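You operate a simulated robot arm through the tools that you are given. There is no shell and no other tool.

The job below is to be done with a simulated two-armed robot. You get a single attempt, and the scene is never put back.

Task
Wax the slide strip of the block holder with the green pad.
Fine: take the wax from the tin; put the pad back and the lid on the wax tin. Set down upright: green pad. A coat counts when it lies all over at full strength: go over it till it gets no stronger.

The check looks at the end state, three seconds after you hand in, the way a careful person would. Anything else that was tipped, shoved, dropped, spilled or broken makes it a failure. Lids that push on must go on centred and level and be pressed home; caps that screw on are set level and turned clockwise until they are tight.

Robot
Two 7-joint arms with two-finger parallel grippers on one trunk that stands fixed in place. Base frame: the origin is at the foot of the trunk, x ahead of it, y to its left, z up. Readings come in mm, rad, newtons and seconds.
The left shoulder is at [50, 177, 1154], the right one opposite. With the tool pointing down near the work surface each hand reaches from about 220 to 700 mm from the base axis, measured 20 degrees to its own side. Payload 3.43 kg a hand.
The TCP of each hand is the grasp point between the finger pads, 34 mm short of the fingertips. In the tool frame z runs along the fingers and y along their closing line. Largest opening 128 mm; finger width 24, thickness 12; the body of the gripper, 48 by 130 mm, starts 96 mm behind the TCP.
Orientation is told as [roll, pitch, yaw] about the base's x, y, z axes, in that order, counted from this pose: with the fingers straight down and closing along the base's y, the tool's x points along the base's -x, its y along +y and its z along -z.

Tools
- The arms move only by the tool jog_arm. It takes "left_targets", "right_targets" or both (then of equal length, played together; a hand with none holds still); each is a list of rows, each an object (a shift or turn left out is 0, a gripper value left out holds the last) with "hand": the finger opening in mm, from 0 to 128; "travel": the shift along the tool's x, y, z in mm, a list of three; "rot": the turn, a rotation vector about the tool's x, y, z in rad, a list of three. In form: [{"hand": hand, "travel": [tx, ty, tz], "rot": [ax, ay, az]}, ...]. A call has 1 to 20 rows; each row shifts and turns the commanded pose from where the row before left it, along the tool's axes as they then stand. Each row takes 0.2 s and may step no farther than 50 mm and 0.15 rad from the row before; otherwise, or with a gripper value out of range, the whole call is refused. A pose out of reach is approached as far as the arm can. The call stops where the force on the tool passes 40 N (or 10 N more than at its start, if that is more) or the arm is blocked; 0.2 s more then pass. Each finger travels about 108 mm/s and halts on what it meets, pressing with about 42 N; the grip force reading is that of the motor and also rises with nothing between the fingers. The clock runs only during rows and for 0.2 s after the last one: add rows that do not move to give the fingers time. The reply holds the time, the measured pose of the TCP, the force on the tool along the base axes, the opening and the grip force, in the units named above and with some noise, with the torque about the TCP (base axes, N m) and any sound that the robot's microphone picked up.
- Cameras (640 x 400 px; columns grow to the right, rows downward): "scene" is now at [150.6, -42.8, 1328.3]; the picture's right is [-0.46, -0.89, 0.00], its down [-0.41, 0.21, -0.89] and it looks along [0.79, -0.41, -0.46] (base axes); focal length 254 px, centre (320, 200). "left" rides on the left gripper at [76, 11, -160] in its tool frame; the picture's right is [-0.15, 0.99, 0.00], its down [-0.88, -0.13, -0.46] and it looks along [-0.45, -0.07, 0.89] (tool axes); focal length 234 px, centre (320, 200). "right" rides on the right gripper at [76, -11, -160] in its tool frame; the picture's right is [0.15, 0.99, 0.00], its down [-0.88, 0.13, -0.46] and it looks along [-0.45, 0.07, 0.89] (tool axes); focal length 234 px, centre (320, 200). There is no depth. A picture from a camera that has moved, and an enlarged one, comes with that camera's place and axes in the base frame and with its lens.
- snapshot(camera): a new picture of that camera. No time passes.
- raise_lower(by): slides the trunk up (or, below 0, down) by that many mm; the arms and the scene camera ride with it, the base frame stays. It gives what a move gives, with no picture.
- pan_tilt(pan, tilt): turns the head with the scene camera to pan (to the left, within 1.396 rad either way) and tilt (down, from -0.506 to 1.204), counted from straight ahead of the robot. It gives what a move gives.
- inspect(camera, box): a new picture of the part [left, top, right, bottom] of that camera's present view, enlarged. No time passes.
- finish_job(): hands the job in; it is judged then, once.

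Nothing tells you positions but the pictures and the camera data. Unless the task says otherwise, let go and move clear before handing in.

The tools are called as a command line: name --argument value ..., lists and objects as JSON in quotes. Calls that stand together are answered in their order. jog_arm: Moves the arms, as the interface text tells. Its arguments: {"type":"object","properties":{"left_targets":{"type":"array","items":{"type":"object","properties":{"hand":{"type":"number"},"travel":{"type":"array","items":{"type":"number"}},"rot":{"type":"array","items":{"type":"number"}}}}},"right_targets":{"type":"array","items":{"type":"object","properties":{"hand":{"type":"number"},"travel":{"type":"array","items":{"type":"number"}},"rot":{"type":"array","items":{"type":"number"}}}}}},"required":[]} The other tools are called the same way: raise_lower (by) moves the trunk up or down; pan_tilt (pan, tilt) turns the head that bears the scene camera; snapshot (camera) takes a picture; inspect (camera, box) takes an enlarged picture of a part of a camera's view; finish_job () hands the job in.

At the start:

```text
clock: 0.0
left_position: [440.2, -20.7, 1098.7]
left_orientation: [0.002, -0.001, 0.001]
left_force: [-0.1, -0.1, -0.5]
left_torque: [-0.01, 0.0, 0.01]
left_gripper_width: 127.7
left_gripper_force: 0.0
right_position: [244.1, -365.9, 1151.6]
right_orientation: [0.001, 0.0, 0.0]
right_force: [-1.0, -0.2, -0.9]
right_torque: [-0.01, -0.01, -0.01]
right_gripper_width: 127.7
right_gripper_force: 0.1
trunk travel left (down, up): [-325.0, 76.0]
head pan, tilt (commanded): [-0.475, 0.48]
```

scene: 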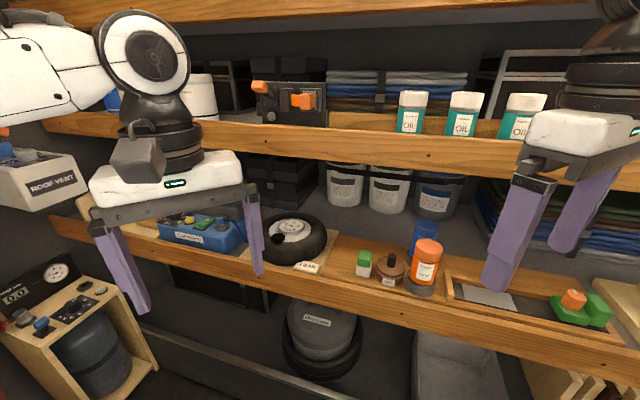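
right: 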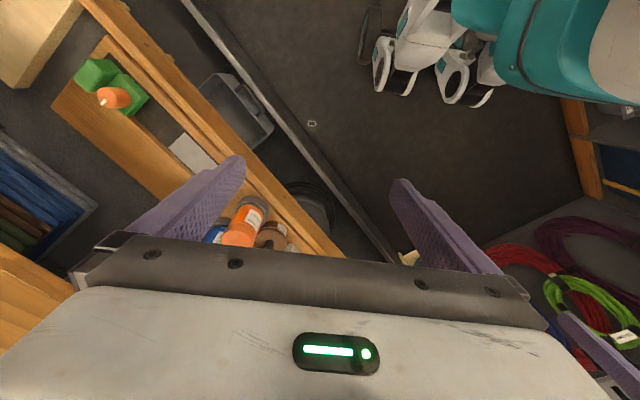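
left: 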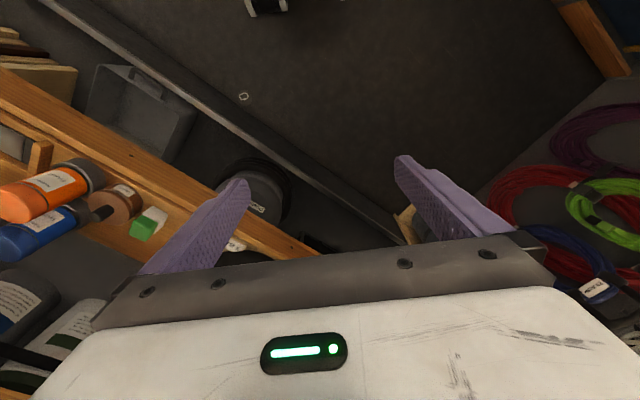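

I see a wooden shelf with a green pad, a brown tin with a knob, orange and blue bottles, a tray with a grey strip and a green block holder. I'll look closer before moving anything.

inspect --camera "scene" --box '[330, 210, 490, 310]'

inspect --camera "scene" --box '[430, 240, 640, 371]'

inspect --camera "right" --box '[40, 40, 360, 260]'

inspect --camera "left" --box '[0, 100, 320, 300]'

```text
4.00 times, centred on (410, 260) of scene
camera zoom: at [150.6, -42.8, 1328.3], right [-0.46, -0.89, 0.0], down [-0.41, 0.21, -0.89], along [0.79, -0.41, -0.46], focal length 1018 px, centre (-40, -40)
```

zoom: 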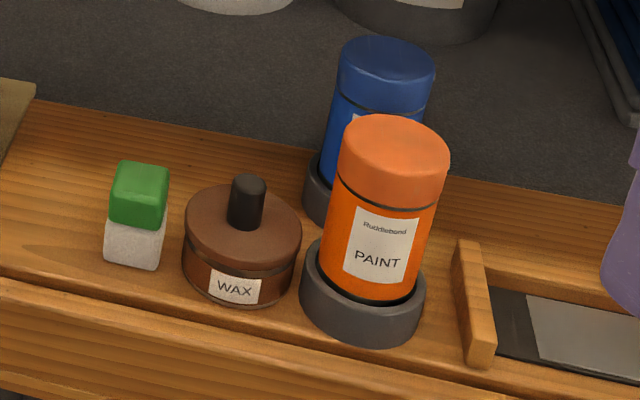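

```text
3.05 times, centred on (535, 306) of scene
camera zoom: at [150.6, -42.8, 1328.3], right [-0.46, -0.89, 0.0], down [-0.41, 0.21, -0.89], along [0.79, -0.41, -0.46], focal length 776 px, centre (-335, -122)
```

zoom: 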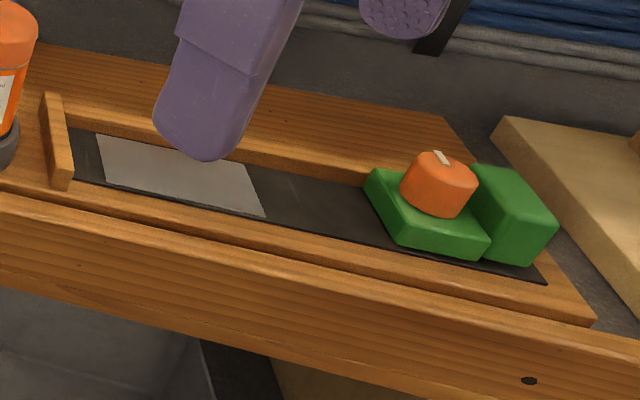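

```text
1.82 times, centred on (200, 150) of right
camera zoom: at [168.9, -376.9, 1311.5], right [-0.15, 0.99, 0.0], down [0.88, 0.13, 0.46], along [0.45, 0.07, -0.89], focal length 426 px, centre (538, 291)
```

zoom: 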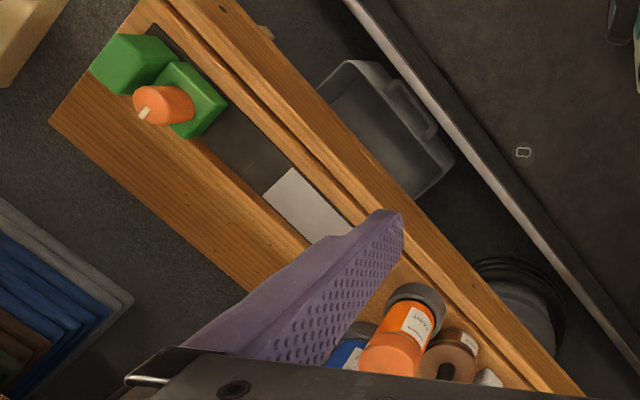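

```text
2.00 times, centred on (160, 200) of left
camera zoom: at [364.8, -8.6, 1259.6], right [0.14, 0.99, 0.0], down [0.88, -0.13, 0.46], along [0.45, -0.07, -0.89], focal length 468 px, centre (640, 200)
```

zoom: 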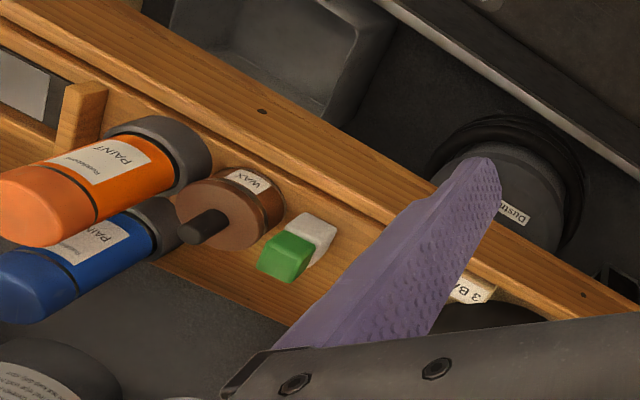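

The shelf runs diagonally in front-right of the robot, with its top around z≈830. I'll turn the head toward the strip and the tin for better views.

pan_tilt --pan -0.9 --tilt 0.75

snapshot --camera "scene"

```text
clock: 0.9
left_position: [439.2, -21.1, 1098.8]
left_orientation: [0.0, -0.001, 0.001]
left_force: [-0.3, 0.4, 0.2]
left_torque: [-0.03, 0.01, -0.03]
left_gripper_width: 128.1
left_gripper_force: 0.1
right_position: [244.6, -366.8, 1152.4]
right_orientation: [0.002, -0.001, 0.0]
right_force: [-0.6, 0.3, 0.7]
right_torque: [-0.04, 0.03, -0.01]
right_gripper_width: 128.0
right_gripper_force: 0.0
trunk travel left (down, up): [-325.0, 76.0]
head pan, tilt (commanded): [-0.901, 0.75]
```

```text
taken
camera scene: at [120.9, -65.9, 1304.6], right [-0.78, -0.62, 0.0], down [-0.42, 0.53, -0.73], along [0.46, -0.57, -0.68], focal length 254 px, centre (320, 200)
```

scene: 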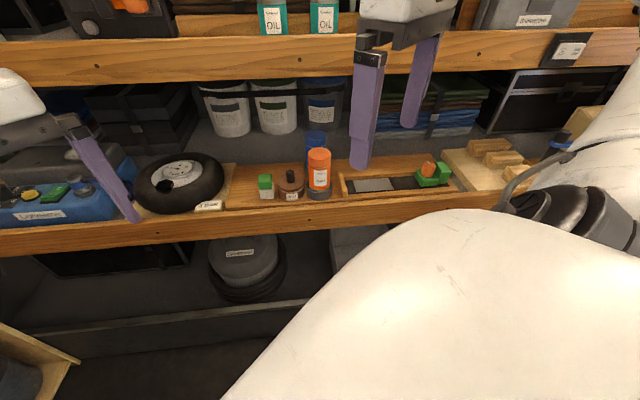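

From this angle the strip and tin are visible beyond the right arm. I'll zoom in on this view.

inspect --camera "scene" --box '[240, 130, 400, 230]'

inspect --camera "scene" --box '[330, 150, 458, 230]'

inspect --camera "scene" --box '[130, 140, 290, 240]'

```text
4.00 times, centred on (320, 180) of scene
camera zoom: at [120.9, -65.9, 1304.6], right [-0.78, -0.62, 0.0], down [-0.42, 0.53, -0.73], along [0.46, -0.57, -0.68], focal length 1018 px, centre (320, 280)
```

zoom: 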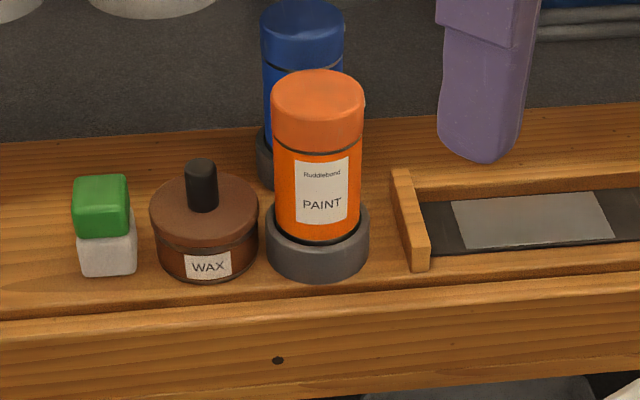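

```text
5.00 times, centred on (394, 190) of scene
camera zoom: at [120.9, -65.9, 1304.6], right [-0.78, -0.62, 0.0], down [-0.42, 0.53, -0.73], along [0.46, -0.57, -0.68], focal length 1272 px, centre (-50, 250)
```

zoom: 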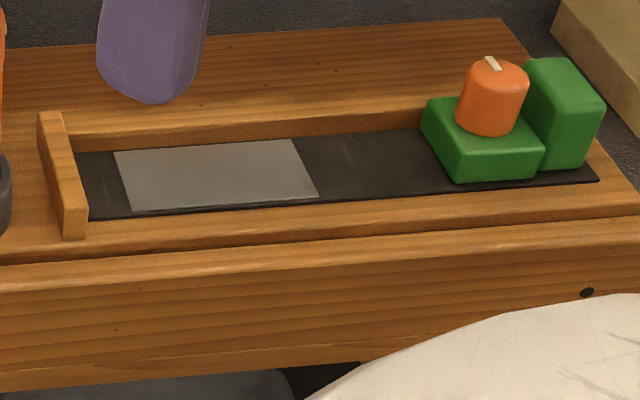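

```text
4.00 times, centred on (210, 190) of scene
camera zoom: at [120.9, -65.9, 1304.6], right [-0.78, -0.62, 0.0], down [-0.42, 0.53, -0.73], along [0.46, -0.57, -0.68], focal length 1018 px, centre (760, 240)
```

zoom: 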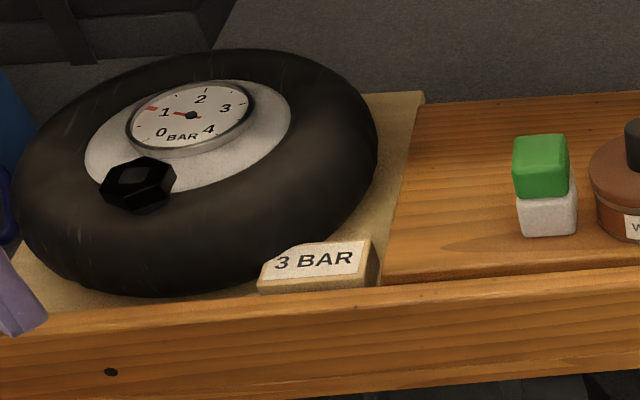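

The strip is the grey rectangle, about 106×53 mm, centred near (355,-608) at z≈834, and the shelf runs at 45°. I need to know where the shelf above sits, so I'll raise the trunk for parallax.

raise_lower --by 70

snapshot --camera "scene"

snapshot --camera "right"

```text
clock: 2.0
left_position: [439.8, -19.8, 1168.8]
left_orientation: [-0.001, 0.002, 0.002]
left_force: [0.2, 0.4, 0.5]
left_torque: [-0.04, 0.04, 0.01]
left_gripper_width: 128.1
left_gripper_force: 0.1
right_position: [243.9, -366.7, 1221.4]
right_orientation: [0.0, 0.0, 0.0]
right_force: [0.6, 0.3, -0.2]
right_torque: [0.0, 0.02, -0.05]
right_gripper_width: 127.9
right_gripper_force: 0.0
trunk travel left (down, up): [-395.0, 6.0]
head pan, tilt (commanded): [-0.901, 0.75]
```

```text
taken
camera scene: at [121.0, -66.1, 1374.5], right [-0.78, -0.62, 0.0], down [-0.42, 0.53, -0.73], along [0.45, -0.57, -0.68], focal length 254 px, centre (320, 200)
```

scene: 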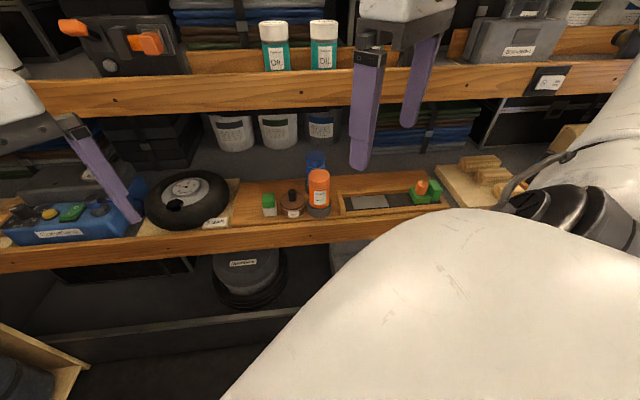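

```text
taken
camera right: at [169.1, -377.0, 1381.4], right [-0.15, 0.99, 0.0], down [0.88, 0.13, 0.46], along [0.45, 0.07, -0.89], focal length 234 px, centre (320, 200)
```

right: 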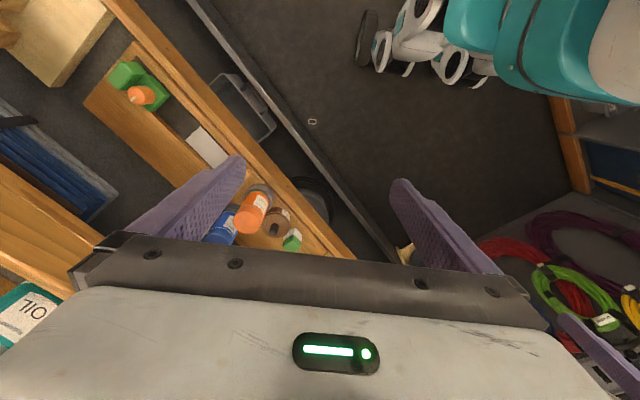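

Parallax will give the upper shelf's edge, so I'll zoom in on those features.

inspect --camera "scene" --box '[60, 60, 220, 160]'

inspect --camera "scene" --box '[400, 50, 560, 150]'

inspect --camera "scene" --box '[240, 140, 400, 240]'

inspect --camera "right" --box '[0, 60, 320, 260]'

```text
4.00 times, centred on (140, 110) of scene
camera zoom: at [121.0, -66.1, 1374.5], right [-0.78, -0.62, 0.0], down [-0.42, 0.53, -0.73], along [0.45, -0.57, -0.68], focal length 1018 px, centre (1040, 560)
```

zoom: 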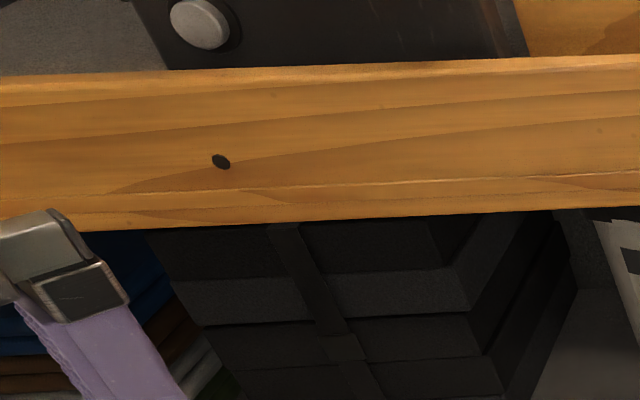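

```text
4.00 times, centred on (480, 100) of scene
camera zoom: at [121.0, -66.1, 1374.5], right [-0.78, -0.62, 0.0], down [-0.42, 0.53, -0.73], along [0.45, -0.57, -0.68], focal length 1018 px, centre (-320, 600)
```

zoom: 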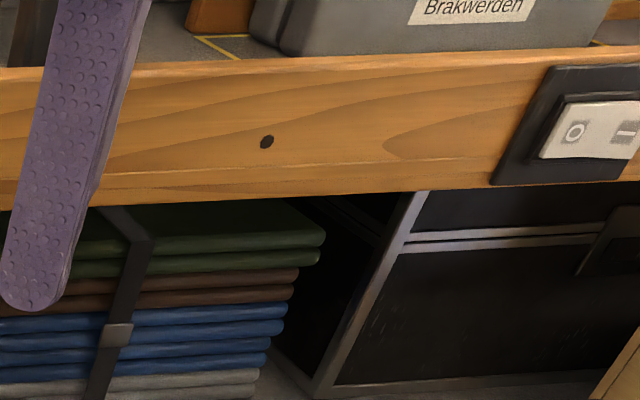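

```text
4.00 times, centred on (320, 190) of scene
camera zoom: at [121.0, -66.1, 1374.5], right [-0.78, -0.62, 0.0], down [-0.42, 0.53, -0.73], along [0.45, -0.57, -0.68], focal length 1018 px, centre (320, 240)
```

zoom: 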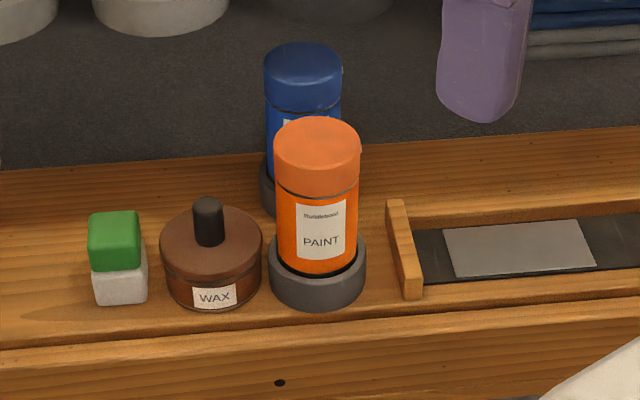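

```text
2.00 times, centred on (160, 160) of right
camera zoom: at [169.1, -377.0, 1381.4], right [-0.15, 0.99, 0.0], down [0.88, 0.13, 0.46], along [0.45, 0.07, -0.89], focal length 468 px, centre (640, 280)
```

zoom: 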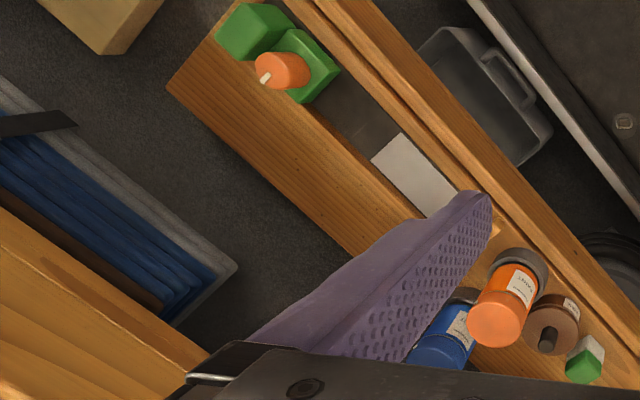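

The upper shelf's front is set back to v≈745 (z≈1115 at its underside), while the work sits at v≈681, so a vertical tool fits. I'll lower the trunk again, turn the right hand 45° so it closes front-to-back, and look with its camera.

raise_lower --by -70

jog_arm --right_targets '[{"rot": [0, 0, -0.15]}, {"rot": [0, 0, -0.15]}, {"rot": [0, 0, -0.15]}, {"rot": [0, 0, -0.15]}, {"rot": [0, 0, -0.15]}, {"rot": [0, 0, -0.0354]}, {}]'

snapshot --camera "right"

snapshot --camera "scene"

```text
clock: 3.0
left_position: [439.2, -21.0, 1099.7]
left_orientation: [0.001, 0.001, 0.0]
left_force: [0.2, 0.6, 1.0]
left_torque: [0.01, 0.01, -0.01]
left_gripper_width: 127.8
left_gripper_force: 0.1
right_position: [243.7, -365.4, 1151.8]
right_orientation: [0.0, -0.001, 0.001]
right_force: [0.3, -0.7, -0.6]
right_torque: [-0.01, 0.01, 0.0]
right_gripper_width: 128.0
right_gripper_force: 0.0
trunk travel left (down, up): [-325.0, 76.0]
head pan, tilt (commanded): [-0.901, 0.75]
```

```text
clock: 4.6
left_position: [440.0, -21.2, 1098.9]
left_orientation: [0.0, 0.001, 0.004]
left_force: [-0.2, 0.1, 0.3]
left_torque: [0.01, 0.0, 0.02]
left_gripper_width: 127.9
left_gripper_force: 0.1
right_position: [243.5, -337.6, 1143.0]
right_orientation: [-0.001, 0.0, 0.784]
right_force: [-0.1, -1.0, -1.0]
right_torque: [0.01, 0.0, 0.02]
right_gripper_width: 128.1
right_gripper_force: 0.1
right hand out of reach, approached as far as the arm can: row 5, 6
trunk travel left (down, up): [-325.0, 76.0]
head pan, tilt (commanded): [-0.901, 0.75]
```

```text
taken
camera right: at [197.8, -398.2, 1302.3], right [-0.8, 0.6, 0.0], down [0.53, 0.71, 0.46], along [0.27, 0.37, -0.89], focal length 234 px, centre (320, 200)
```

right: 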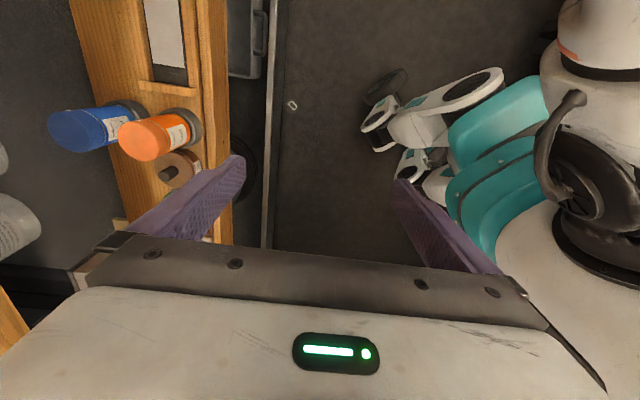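

```text
taken
camera scene: at [120.9, -66.0, 1304.5], right [-0.78, -0.62, 0.0], down [-0.42, 0.53, -0.73], along [0.45, -0.57, -0.68], focal length 254 px, centre (320, 200)
```

scene: 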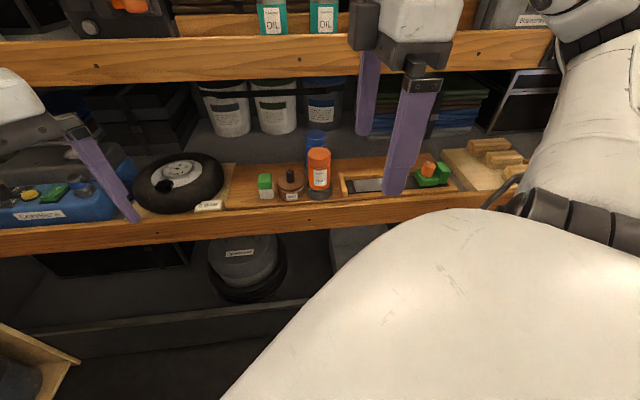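

The orientation was reached but that folded position is at the arm's limit. I'll reach farther out, toward the tin and staying in front of it.

jog_arm --right_targets '[{"travel": [-28.6, -18, 28], "hand": 70}, {"travel": [-28.6, -18, 28]}, {"travel": [-28.6, -18, 28]}, {"travel": [-28.6, -18, 28]}, {"travel": [-28.6, -18, 28]}, {}]'

snapshot --camera "right"

snapshot --camera "scene"

```text
clock: 6.0
left_position: [439.8, -19.9, 1098.3]
left_orientation: [-0.002, 0.0, 0.002]
left_force: [1.1, 0.2, -0.2]
left_torque: [-0.03, 0.0, -0.01]
left_gripper_width: 128.0
left_gripper_force: 0.0
right_position: [398.9, -282.7, 1003.8]
right_orientation: [-0.001, -0.001, 0.782]
right_force: [0.1, -0.2, 0.2]
right_torque: [0.01, 0.03, -0.01]
right_gripper_width: 70.1
right_gripper_force: 0.1
right hand out of reach, approached as far as the arm can: row 4, 5
trunk travel left (down, up): [-325.0, 76.0]
head pan, tilt (commanded): [-0.901, 0.75]
```

```text
taken
camera right: at [352.2, -342.2, 1162.3], right [-0.8, 0.6, 0.0], down [0.53, 0.71, 0.46], along [0.27, 0.36, -0.89], focal length 234 px, centre (320, 200)
```

right: 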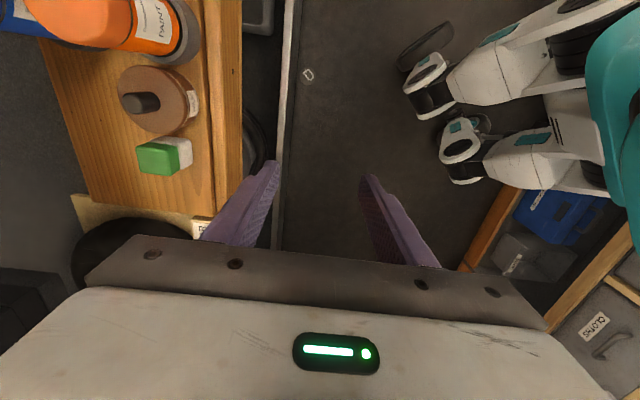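

```text
taken
camera scene: at [120.7, -66.0, 1304.6], right [-0.78, -0.62, 0.0], down [-0.42, 0.53, -0.73], along [0.45, -0.57, -0.68], focal length 254 px, centre (320, 200)
```

scene: 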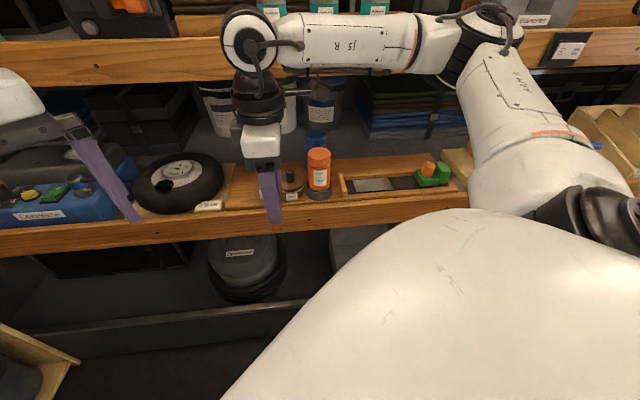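

At yaw +45° the wrist is at its limit there. I'll turn the other way (to −135°), which gives the same closing line, backing off from the shelf a little first.

jog_arm --right_targets '[{"travel": [0, 40, 0]}, {"rot": [0, 0, 0.15]}, {"rot": [0, 0, 0.15]}, {"rot": [0, 0, 0.15]}, {"rot": [0, 0, 0.15]}, {"rot": [0, 0, 0.15]}, {"rot": [0, 0, 0.15]}, {"rot": [0, 0, 0.15]}, {"rot": [0, 0, 0.15]}, {"rot": [0, 0, 0.15]}, {"rot": [0, 0, 0.15]}]'

snapshot --camera "scene"

```text
clock: 8.4
left_position: [440.6, -21.3, 1099.5]
left_orientation: [0.001, -0.001, 0.002]
left_force: [0.2, -0.6, 0.7]
left_torque: [-0.01, -0.01, 0.0]
left_gripper_width: 127.9
left_gripper_force: 0.1
right_position: [371.5, -257.3, 1003.0]
right_orientation: [0.001, 0.001, -0.718]
right_force: [0.2, -0.5, 1.1]
right_torque: [-0.02, -0.01, 0.03]
right_gripper_width: 69.9
right_gripper_force: 0.0
trunk travel left (down, up): [-325.0, 76.0]
head pan, tilt (commanded): [-0.901, 0.75]
```

```text
taken
camera scene: at [120.8, -66.0, 1304.6], right [-0.78, -0.62, 0.0], down [-0.42, 0.53, -0.73], along [0.45, -0.57, -0.68], focal length 254 px, centre (320, 200)
```

scene: 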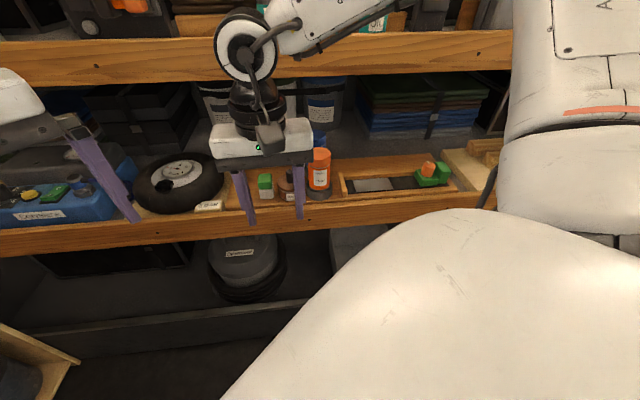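

The turn is going well and the arm stays in reach. I'll continue to yaw −135°.

jog_arm --right_targets '[{"rot": [0, 0, 0.15]}, {"rot": [0, 0, 0.15]}, {"rot": [0, 0, 0.15]}, {"rot": [0, 0, 0.15]}, {"rot": [0, 0, 0.15]}, {"rot": [0, 0, 0.15]}, {"rot": [0, 0, 0.15]}, {"rot": [0, 0, 0.15]}, {"rot": [0, 0, 0.15]}, {"rot": [0, 0, 0.15]}, {"rot": [0, 0, 0.1382]}, {}]'

snapshot --camera "scene"

snapshot --camera "right"

```text
clock: 11.0
left_position: [439.9, -20.6, 1099.2]
left_orientation: [0.0, 0.0, 0.003]
left_force: [0.2, 0.2, 0.3]
left_torque: [-0.02, 0.01, -0.01]
left_gripper_width: 127.8
left_gripper_force: 0.0
right_position: [369.9, -258.2, 1005.5]
right_orientation: [0.0, 0.0, -2.354]
right_force: [-0.1, 1.2, 0.3]
right_torque: [0.0, -0.03, 0.01]
right_gripper_width: 69.9
right_gripper_force: 0.1
trunk travel left (down, up): [-325.0, 76.0]
head pan, tilt (commanded): [-0.901, 0.75]
```

```text
taken
camera scene: at [120.8, -66.0, 1304.5], right [-0.78, -0.62, 0.0], down [-0.42, 0.53, -0.73], along [0.45, -0.57, -0.68], focal length 254 px, centre (320, 200)
```

scene: 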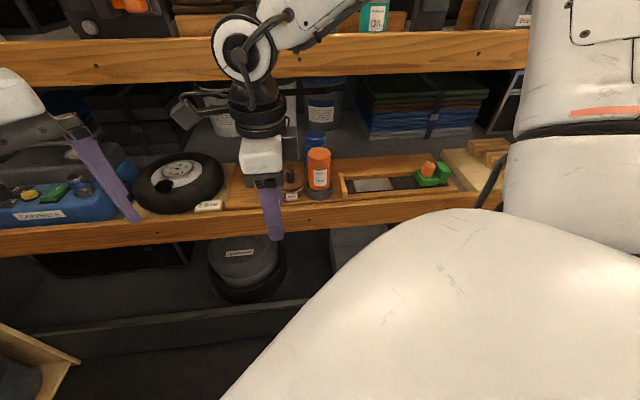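

```text
taken
camera right: at [416.7, -195.1, 1163.1], right [0.81, -0.59, 0.0], down [-0.53, -0.72, 0.46], along [-0.27, -0.37, -0.89], focal length 234 px, centre (320, 200)
```

right: 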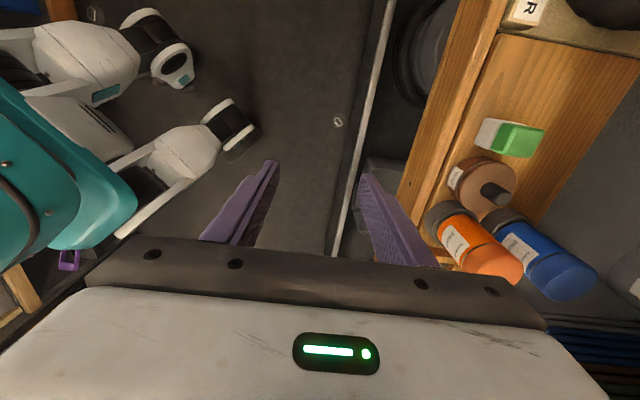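

Yaw −135° is within reach, and the right camera now shows all four objects. I'll zoom in to measure their positions.

inspect --camera "right" --box '[400, 80, 640, 230]'

inspect --camera "right" --box '[420, 150, 580, 250]'

inspect --camera "right" --box '[440, 0, 640, 125]'

```text
2.67 times, centred on (520, 155) of right
camera zoom: at [416.7, -195.1, 1163.1], right [0.81, -0.59, 0.0], down [-0.53, -0.72, 0.46], along [-0.27, -0.37, -0.89], focal length 624 px, centre (-213, 320)
```

zoom: 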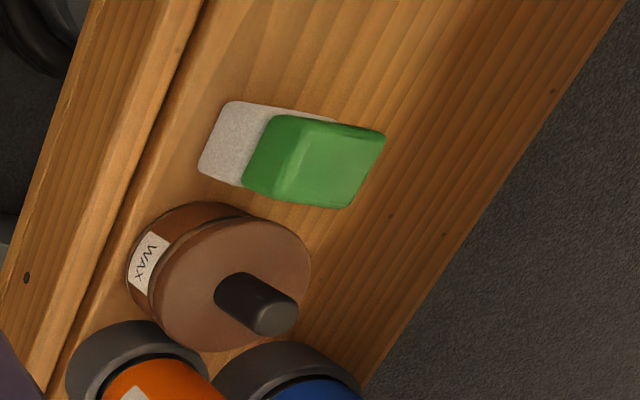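

```text
4.00 times, centred on (500, 200) of right
camera zoom: at [416.7, -195.1, 1163.1], right [0.81, -0.59, 0.0], down [-0.53, -0.72, 0.46], along [-0.27, -0.37, -0.89], focal length 937 px, centre (-400, 200)
```

zoom: 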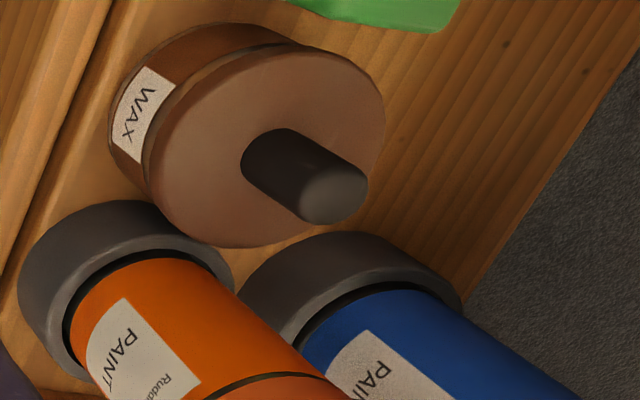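

```text
3.20 times, centred on (540, 62) of right
camera zoom: at [416.7, -195.1, 1163.1], right [0.81, -0.59, 0.0], down [-0.53, -0.72, 0.46], along [-0.27, -0.37, -0.89], focal length 749 px, centre (-384, 640)
```

zoom: 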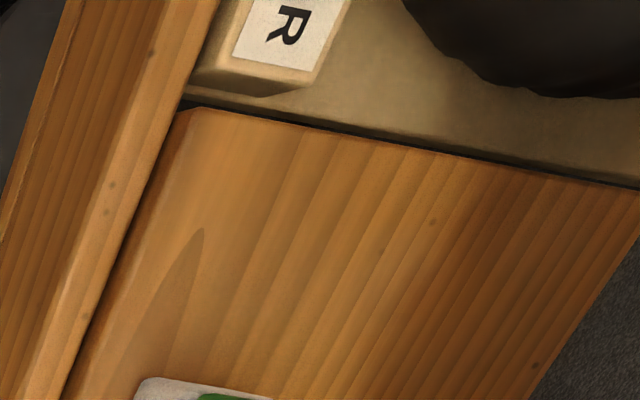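

Knob axis: u≈−57.5, v≈684, top z≈897; pad centre: u≈−126, v≈682, top ≈886. I'll approach the knob in steps, checking the wrist's clearance to the upper shelf.

jog_arm --right_targets '[{"travel": [-4.3, 48, 10]}, {"travel": [-4.3, 48, 10]}, {"travel": [-4.3, 48, 10]}, {}]'

snapshot --camera "scene"

snapshot --camera "right"

```text
clock: 12.0
left_position: [439.1, -20.2, 1099.4]
left_orientation: [0.0, 0.0, 0.002]
left_force: [-0.1, -0.1, -1.1]
left_torque: [-0.01, 0.01, 0.0]
left_gripper_width: 128.2
left_gripper_force: 0.0
right_position: [466.4, -367.0, 974.3]
right_orientation: [-0.001, 0.001, -2.351]
right_force: [-0.7, 0.3, 0.0]
right_torque: [-0.01, 0.0, 0.03]
right_gripper_width: 70.3
right_gripper_force: 0.1
trunk travel left (down, up): [-325.0, 76.0]
head pan, tilt (commanded): [-0.901, 0.75]
```

```text
taken
camera scene: at [120.6, -65.8, 1304.6], right [-0.78, -0.62, 0.0], down [-0.42, 0.53, -0.73], along [0.45, -0.57, -0.68], focal length 254 px, centre (320, 200)
```

scene: 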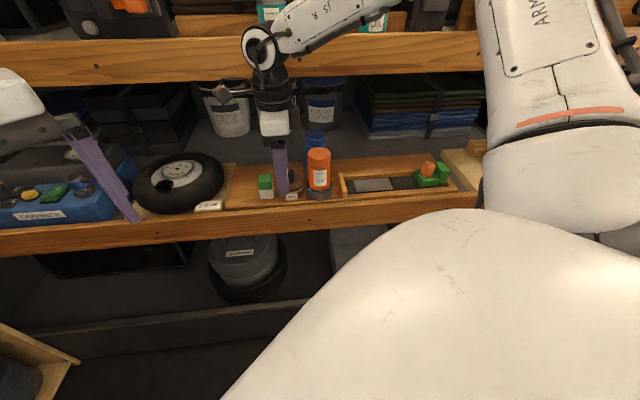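

```text
taken
camera right: at [512.1, -305.1, 1132.9], right [0.81, -0.59, 0.0], down [-0.53, -0.72, 0.46], along [-0.27, -0.37, -0.89], focal length 234 px, centre (320, 200)
```

right: 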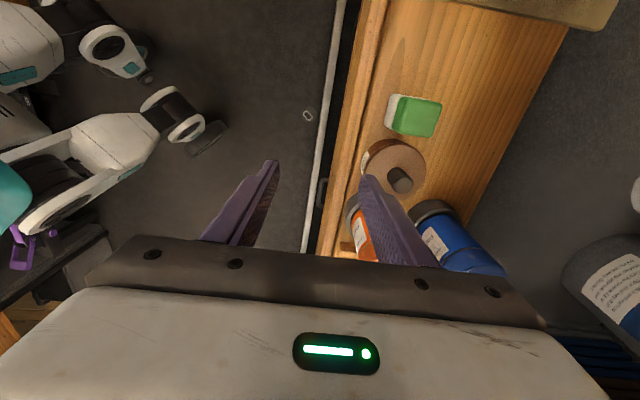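

Next I'll check the wrist's size and position against the upper shelf before going further in.

inspect --camera "scene" --box '[190, 0, 350, 100]'

inspect --camera "scene" --box '[190, 80, 350, 180]'

snapshot --camera "left"

```text
4.00 times, centred on (270, 50) of scene
camera zoom: at [120.6, -65.8, 1304.6], right [-0.78, -0.62, 0.0], down [-0.42, 0.53, -0.73], along [0.45, -0.57, -0.68], focal length 1018 px, centre (520, 800)
```

zoom: 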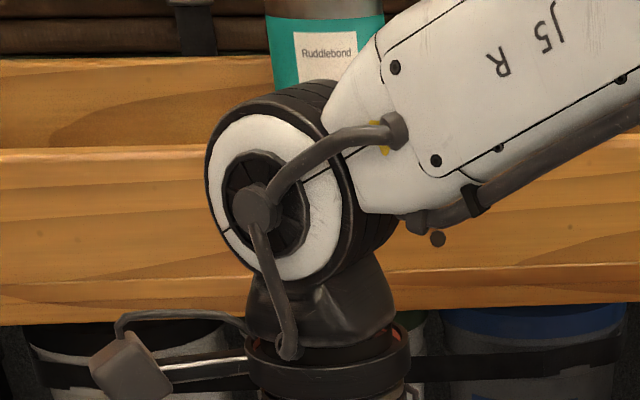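

```text
4.00 times, centred on (270, 130) of scene
camera zoom: at [120.6, -65.8, 1304.6], right [-0.78, -0.62, 0.0], down [-0.42, 0.53, -0.73], along [0.45, -0.57, -0.68], focal length 1018 px, centre (520, 480)
```

zoom: 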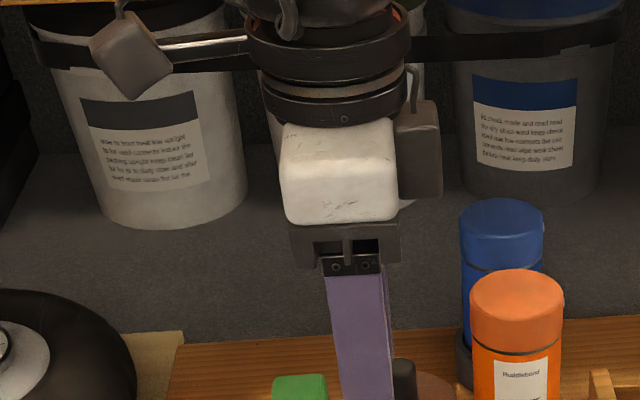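

```text
taken
camera left: at [364.5, -8.4, 1259.8], right [0.14, 0.99, 0.0], down [0.88, -0.13, 0.46], along [0.45, -0.07, -0.89], focal length 234 px, centre (320, 200)
```

left: 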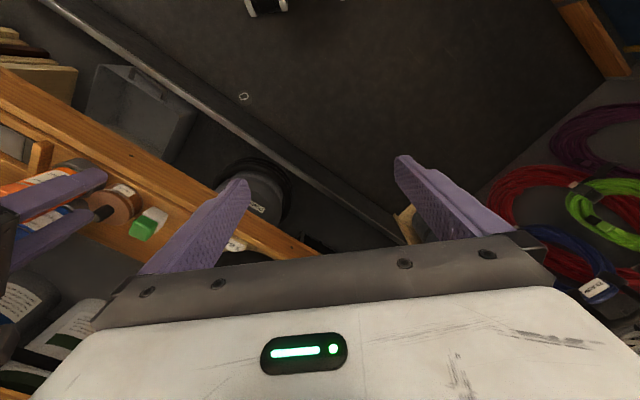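

A vertical tool would put the wrist joint nearly against the upper shelf. I'll switch to yaw −45° (closing along the shelf) and tilt the tool about 20° so the wrist leans back toward the robot.

jog_arm --right_targets '[{"travel": [0, -40, 0]}, {"travel": [0, -40, 0]}, {"travel": [0, -30, 0], "rot": [0, 0, -0.15]}, {"rot": [0, 0, -0.15]}, {"rot": [0, 0, -0.15]}, {"rot": [0, 0, -0.15]}, {"rot": [0, 0, -0.15]}, {"rot": [0, 0, -0.15]}, {"rot": [0, 0, -0.15]}, {"rot": [0, 0, -0.15]}, {"rot": [0, 0, -0.15]}, {"rot": [0, 0, -0.15]}, {"rot": [0, 0, -0.066]}, {"rot": [0, -0.15, 0]}, {"rot": [0, -0.15, 0]}, {"rot": [0, -0.05, 0]}, {}]'

snapshot --camera "scene"

snapshot --camera "right"

```text
clock: 15.6
left_position: [439.1, -20.8, 1099.2]
left_orientation: [-0.001, -0.001, 0.003]
left_force: [-0.2, 0.9, 0.2]
left_torque: [-0.04, -0.02, -0.01]
left_gripper_width: 128.0
left_gripper_force: 0.1
right_position: [386.2, -290.8, 974.3]
right_orientation: [0.001, -0.351, -0.786]
right_force: [-0.4, 0.3, -0.3]
right_torque: [0.01, 0.0, -0.01]
right_gripper_width: 70.2
right_gripper_force: 0.1
trunk travel left (down, up): [-325.0, 76.0]
head pan, tilt (commanded): [-0.901, 0.75]
```

```text
taken
camera scene: at [120.8, -66.0, 1304.5], right [-0.78, -0.62, 0.0], down [-0.42, 0.53, -0.73], along [0.45, -0.57, -0.68], focal length 254 px, centre (320, 200)
```

scene: 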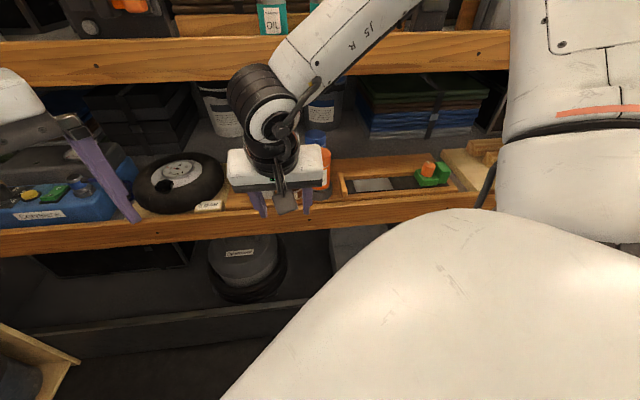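

```text
taken
camera right: at [289.0, -208.5, 1097.6], right [0.6, 0.8, -0.05], down [0.57, -0.38, 0.73], along [0.56, -0.47, -0.68], focal length 234 px, centre (320, 200)
```

right: 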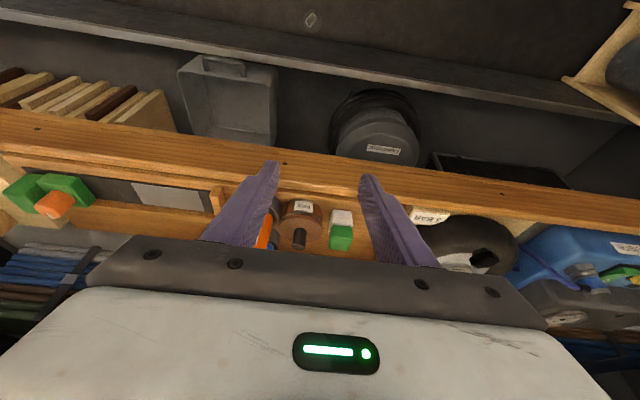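

The tilted pose is reached. I'll move up in front of the tin, just above knob height, with the fingers narrowed so they clear the paint bottle.

jog_arm --right_targets '[{"travel": [-33.7, -3.3, 15.5], "hand": 44}, {"travel": [-33.7, -3.3, 15.5]}, {"travel": [-33.7, -3.3, 15.5]}, {}]'

snapshot --camera "scene"

snapshot --camera "right"

```text
clock: 16.6
left_position: [440.3, -19.9, 1099.7]
left_orientation: [0.002, 0.001, 0.001]
left_force: [0.8, -0.1, 0.0]
left_torque: [0.01, 0.0, 0.02]
left_gripper_width: 128.0
left_gripper_force: 0.0
right_position: [458.1, -375.8, 964.9]
right_orientation: [0.0, -0.347, -0.786]
right_force: [0.0, -0.4, -0.2]
right_torque: [0.01, 0.01, 0.01]
right_gripper_width: 44.0
right_gripper_force: 0.1
trunk travel left (down, up): [-325.0, 76.0]
head pan, tilt (commanded): [-0.901, 0.75]
```

```text
taken
camera scene: at [120.7, -65.9, 1304.6], right [-0.78, -0.62, 0.0], down [-0.42, 0.53, -0.73], along [0.45, -0.57, -0.68], focal length 254 px, centre (320, 200)
```

scene: 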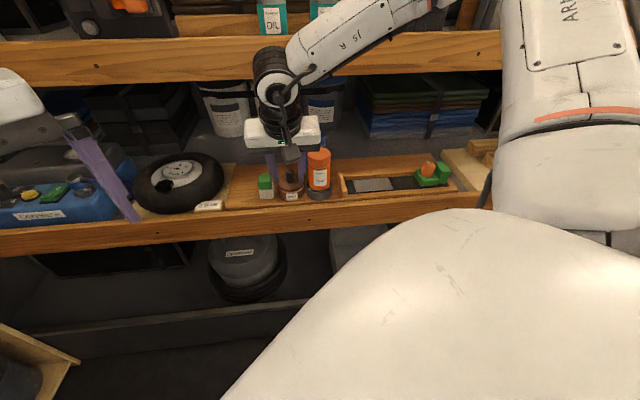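

```text
taken
camera right: at [361.4, -294.6, 1089.1], right [0.6, 0.8, -0.05], down [0.57, -0.38, 0.73], along [0.56, -0.47, -0.68], focal length 234 px, centre (320, 200)
```

right: 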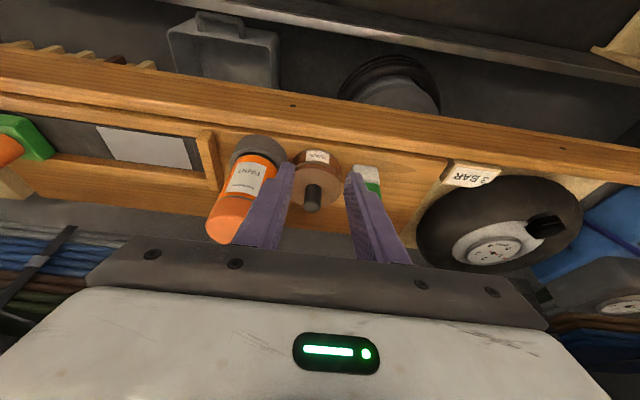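

I'll zoom in here to refine the knob, pad and paint bottle positions.

inspect --camera "right" --box '[200, 120, 440, 270]'

inspect --camera "scene" --box '[230, 110, 358, 210]'

```text
2.67 times, centred on (320, 195) of right
camera zoom: at [361.4, -294.6, 1089.1], right [0.6, 0.8, -0.05], down [0.57, -0.38, 0.73], along [0.56, -0.47, -0.68], focal length 624 px, centre (320, 213)
```

zoom: 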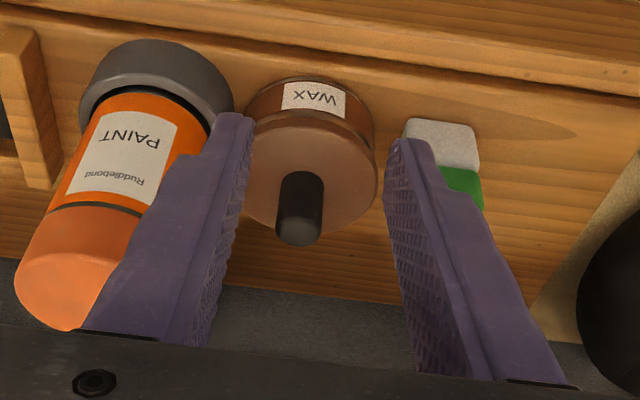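

```text
4.00 times, centred on (294, 160) of scene
camera zoom: at [120.7, -65.9, 1304.6], right [-0.78, -0.62, 0.0], down [-0.42, 0.53, -0.73], along [0.45, -0.57, -0.68], focal length 1018 px, centre (424, 360)
```

zoom: 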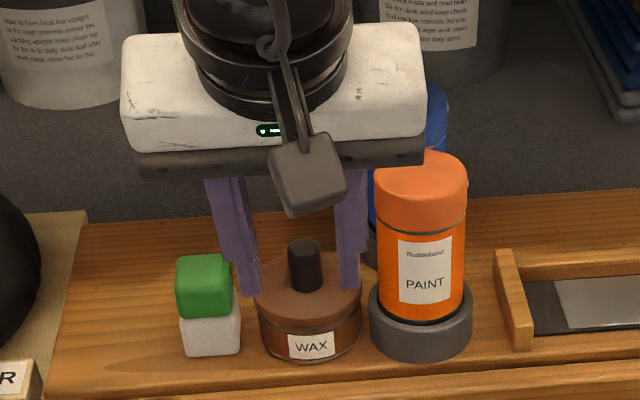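

The knob is confirmed at u≈−58, v≈684, with clearance to the paint bottle. I'll move over the knob and check alignment before descending.

jog_arm --right_targets '[{"travel": [-40.8, 0, 25.4]}, {"travel": [-40.8, 0, 25.4]}, {}]'

inspect --camera "right" --box '[200, 120, 440, 270]'

inspect --camera "scene" --box '[230, 110, 358, 210]'

```text
clock: 17.4
left_position: [439.9, -19.9, 1099.9]
left_orientation: [0.002, 0.0, 0.004]
left_force: [-0.1, -0.9, 0.1]
left_torque: [0.0, -0.04, -0.01]
left_gripper_width: 128.2
left_gripper_force: 0.1
right_position: [523.0, -440.5, 947.4]
right_orientation: [0.001, -0.349, -0.785]
right_force: [0.2, 0.0, -1.3]
right_torque: [0.03, -0.02, -0.02]
right_gripper_width: 43.9
right_gripper_force: 0.1
trunk travel left (down, up): [-325.0, 76.0]
head pan, tilt (commanded): [-0.901, 0.75]
```

```text
2.67 times, centred on (320, 195) of right
camera zoom: at [427.1, -358.1, 1070.8], right [0.6, 0.8, -0.05], down [0.57, -0.38, 0.73], along [0.56, -0.47, -0.68], focal length 624 px, centre (320, 213)
```

zoom: 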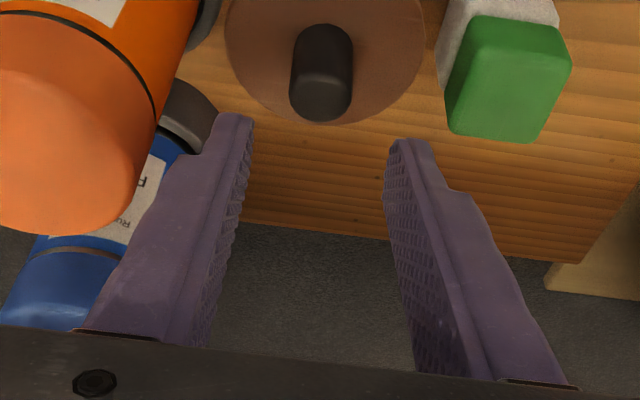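

```text
4.00 times, centred on (294, 160) of scene
camera zoom: at [120.7, -65.9, 1304.6], right [-0.78, -0.62, 0.0], down [-0.42, 0.53, -0.73], along [0.45, -0.57, -0.68], focal length 1018 px, centre (424, 360)
```

zoom: 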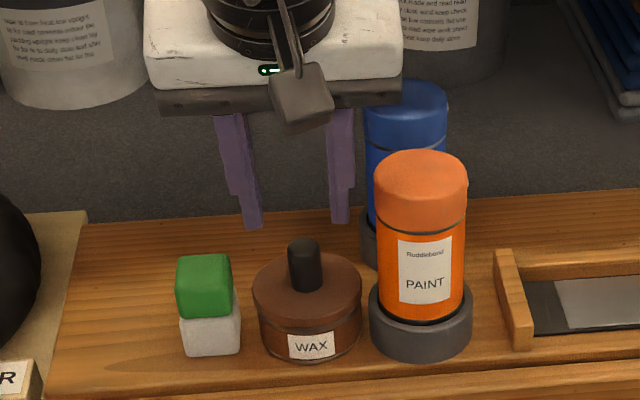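

Alignment is good (knob at u≈−58.5, v≈683.5). I'll descend so the tips sit just above the lid and close on the knob.

jog_arm --right_targets '[{"travel": [6.7, 0.2, 21.7]}, {"travel": [6.8, 0, 21.7]}, {}]'

inspect --camera "right" --box '[200, 80, 440, 230]'

inspect --camera "scene" --box '[230, 130, 358, 210]'

```text
clock: 18.2
left_position: [440.1, -20.8, 1100.3]
left_orientation: [-0.002, -0.002, 0.003]
left_force: [0.3, -0.4, 0.5]
left_torque: [-0.03, 0.0, 0.0]
left_gripper_width: 128.1
left_gripper_force: 0.1
right_position: [525.2, -442.4, 902.3]
right_orientation: [0.0, -0.352, -0.786]
right_force: [-4.8, -1.8, 8.9]
right_torque: [-0.07, 0.2, 0.03]
right_gripper_width: 44.3
right_gripper_force: 0.1
trunk travel left (down, up): [-325.0, 76.0]
head pan, tilt (commanded): [-0.901, 0.75]
```

```text
2.67 times, centred on (320, 155) of right
camera zoom: at [428.4, -360.1, 1025.2], right [0.6, 0.8, -0.05], down [0.57, -0.38, 0.73], along [0.56, -0.47, -0.68], focal length 624 px, centre (320, 320)
```

zoom: 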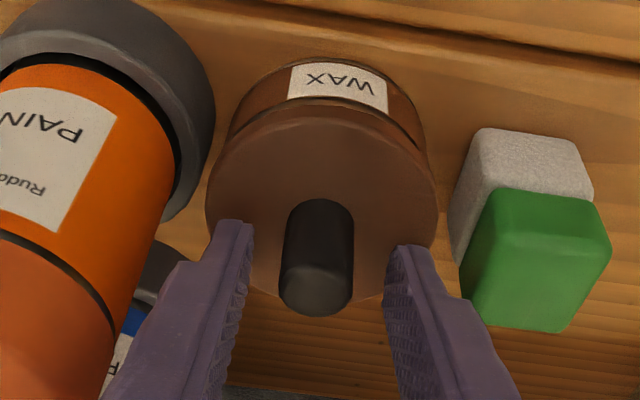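

```text
5.00 times, centred on (294, 170) of scene
camera zoom: at [119.6, -65.4, 1304.9], right [-0.78, -0.62, 0.0], down [-0.42, 0.53, -0.73], along [0.46, -0.57, -0.68], focal length 1272 px, centre (450, 350)
```

zoom: 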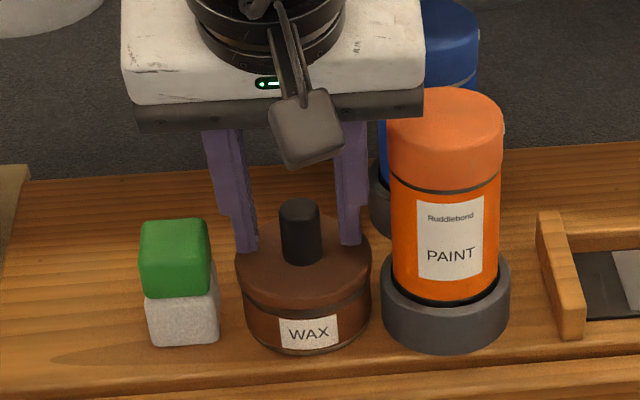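

The fingertips are just touching the lid (9 N), so lid top ≈ 866. I'll lift 3 mm and close on the knob.

jog_arm --right_targets '[{"travel": [-1.0, 0, -2.8]}, {"hand": 30}, {"hand": 16}, {"hand": 16}, {}]'

inspect --camera "right" --box '[200, 80, 440, 230]'

```text
clock: 19.4
left_position: [440.2, -19.1, 1099.3]
left_orientation: [0.001, -0.001, 0.003]
left_force: [0.2, 0.6, 0.4]
left_torque: [0.03, -0.03, 0.02]
left_gripper_width: 128.0
left_gripper_force: 0.0
right_position: [526.1, -443.2, 903.7]
right_orientation: [-0.001, -0.348, -0.786]
right_force: [-0.6, 0.4, -0.5]
right_torque: [-0.01, 0.02, -0.02]
right_gripper_width: 18.5
right_gripper_force: 42.2
trunk travel left (down, up): [-325.0, 76.0]
head pan, tilt (commanded): [-0.901, 0.75]
heard: snap
```

```text
2.67 times, centred on (320, 155) of right
camera zoom: at [428.7, -361.0, 1026.6], right [0.6, 0.8, -0.05], down [0.57, -0.38, 0.73], along [0.56, -0.47, -0.68], focal length 624 px, centre (320, 320)
```

zoom: 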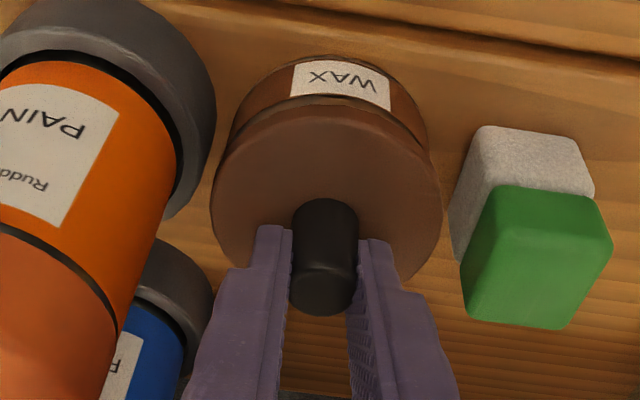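

The knob is gripped (18.5 mm) and I heard a snap, perhaps the lid popping free. I'll lift gently and check that the tin stays put.

jog_arm --right_targets '[{"travel": [-1.7, 0, -4.7]}, {"travel": [-1.7, 0, -4.7]}, {}]'

inspect --camera "right" --box '[200, 80, 440, 230]'

inspect --camera "scene" --box '[230, 130, 358, 210]'

```text
clock: 20.2
left_position: [440.3, -20.1, 1099.7]
left_orientation: [0.0, 0.0, 0.002]
left_force: [-0.3, -1.2, -0.8]
left_torque: [0.02, 0.04, 0.0]
left_gripper_width: 127.8
left_gripper_force: 0.1
right_position: [526.2, -442.6, 912.1]
right_orientation: [0.0, -0.351, -0.785]
right_force: [0.2, 0.9, 0.5]
right_torque: [-0.02, 0.0, -0.02]
right_gripper_width: 18.6
right_gripper_force: 42.2
trunk travel left (down, up): [-325.0, 76.0]
head pan, tilt (commanded): [-0.901, 0.75]
```

```text
2.67 times, centred on (320, 155) of right
camera zoom: at [428.6, -361.4, 1036.4], right [0.6, 0.8, -0.05], down [0.57, -0.38, 0.73], along [0.56, -0.47, -0.68], focal length 624 px, centre (320, 320)
```

zoom: 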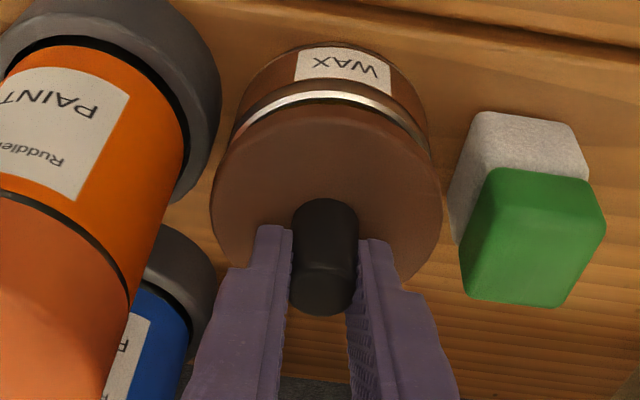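

```text
5.00 times, centred on (294, 170) of scene
camera zoom: at [120.8, -66.0, 1304.5], right [-0.78, -0.62, 0.0], down [-0.42, 0.53, -0.73], along [0.45, -0.57, -0.68], focal length 1272 px, centre (450, 350)
```

zoom: 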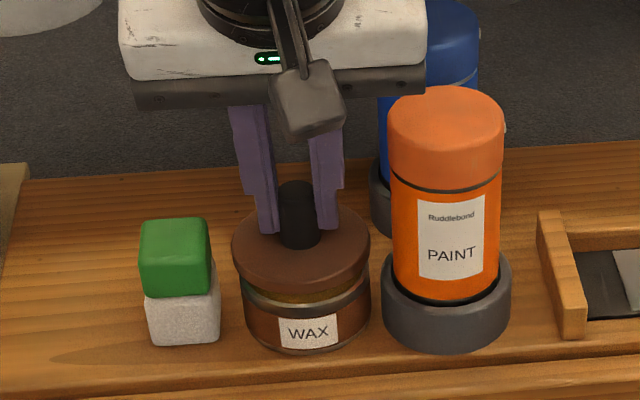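

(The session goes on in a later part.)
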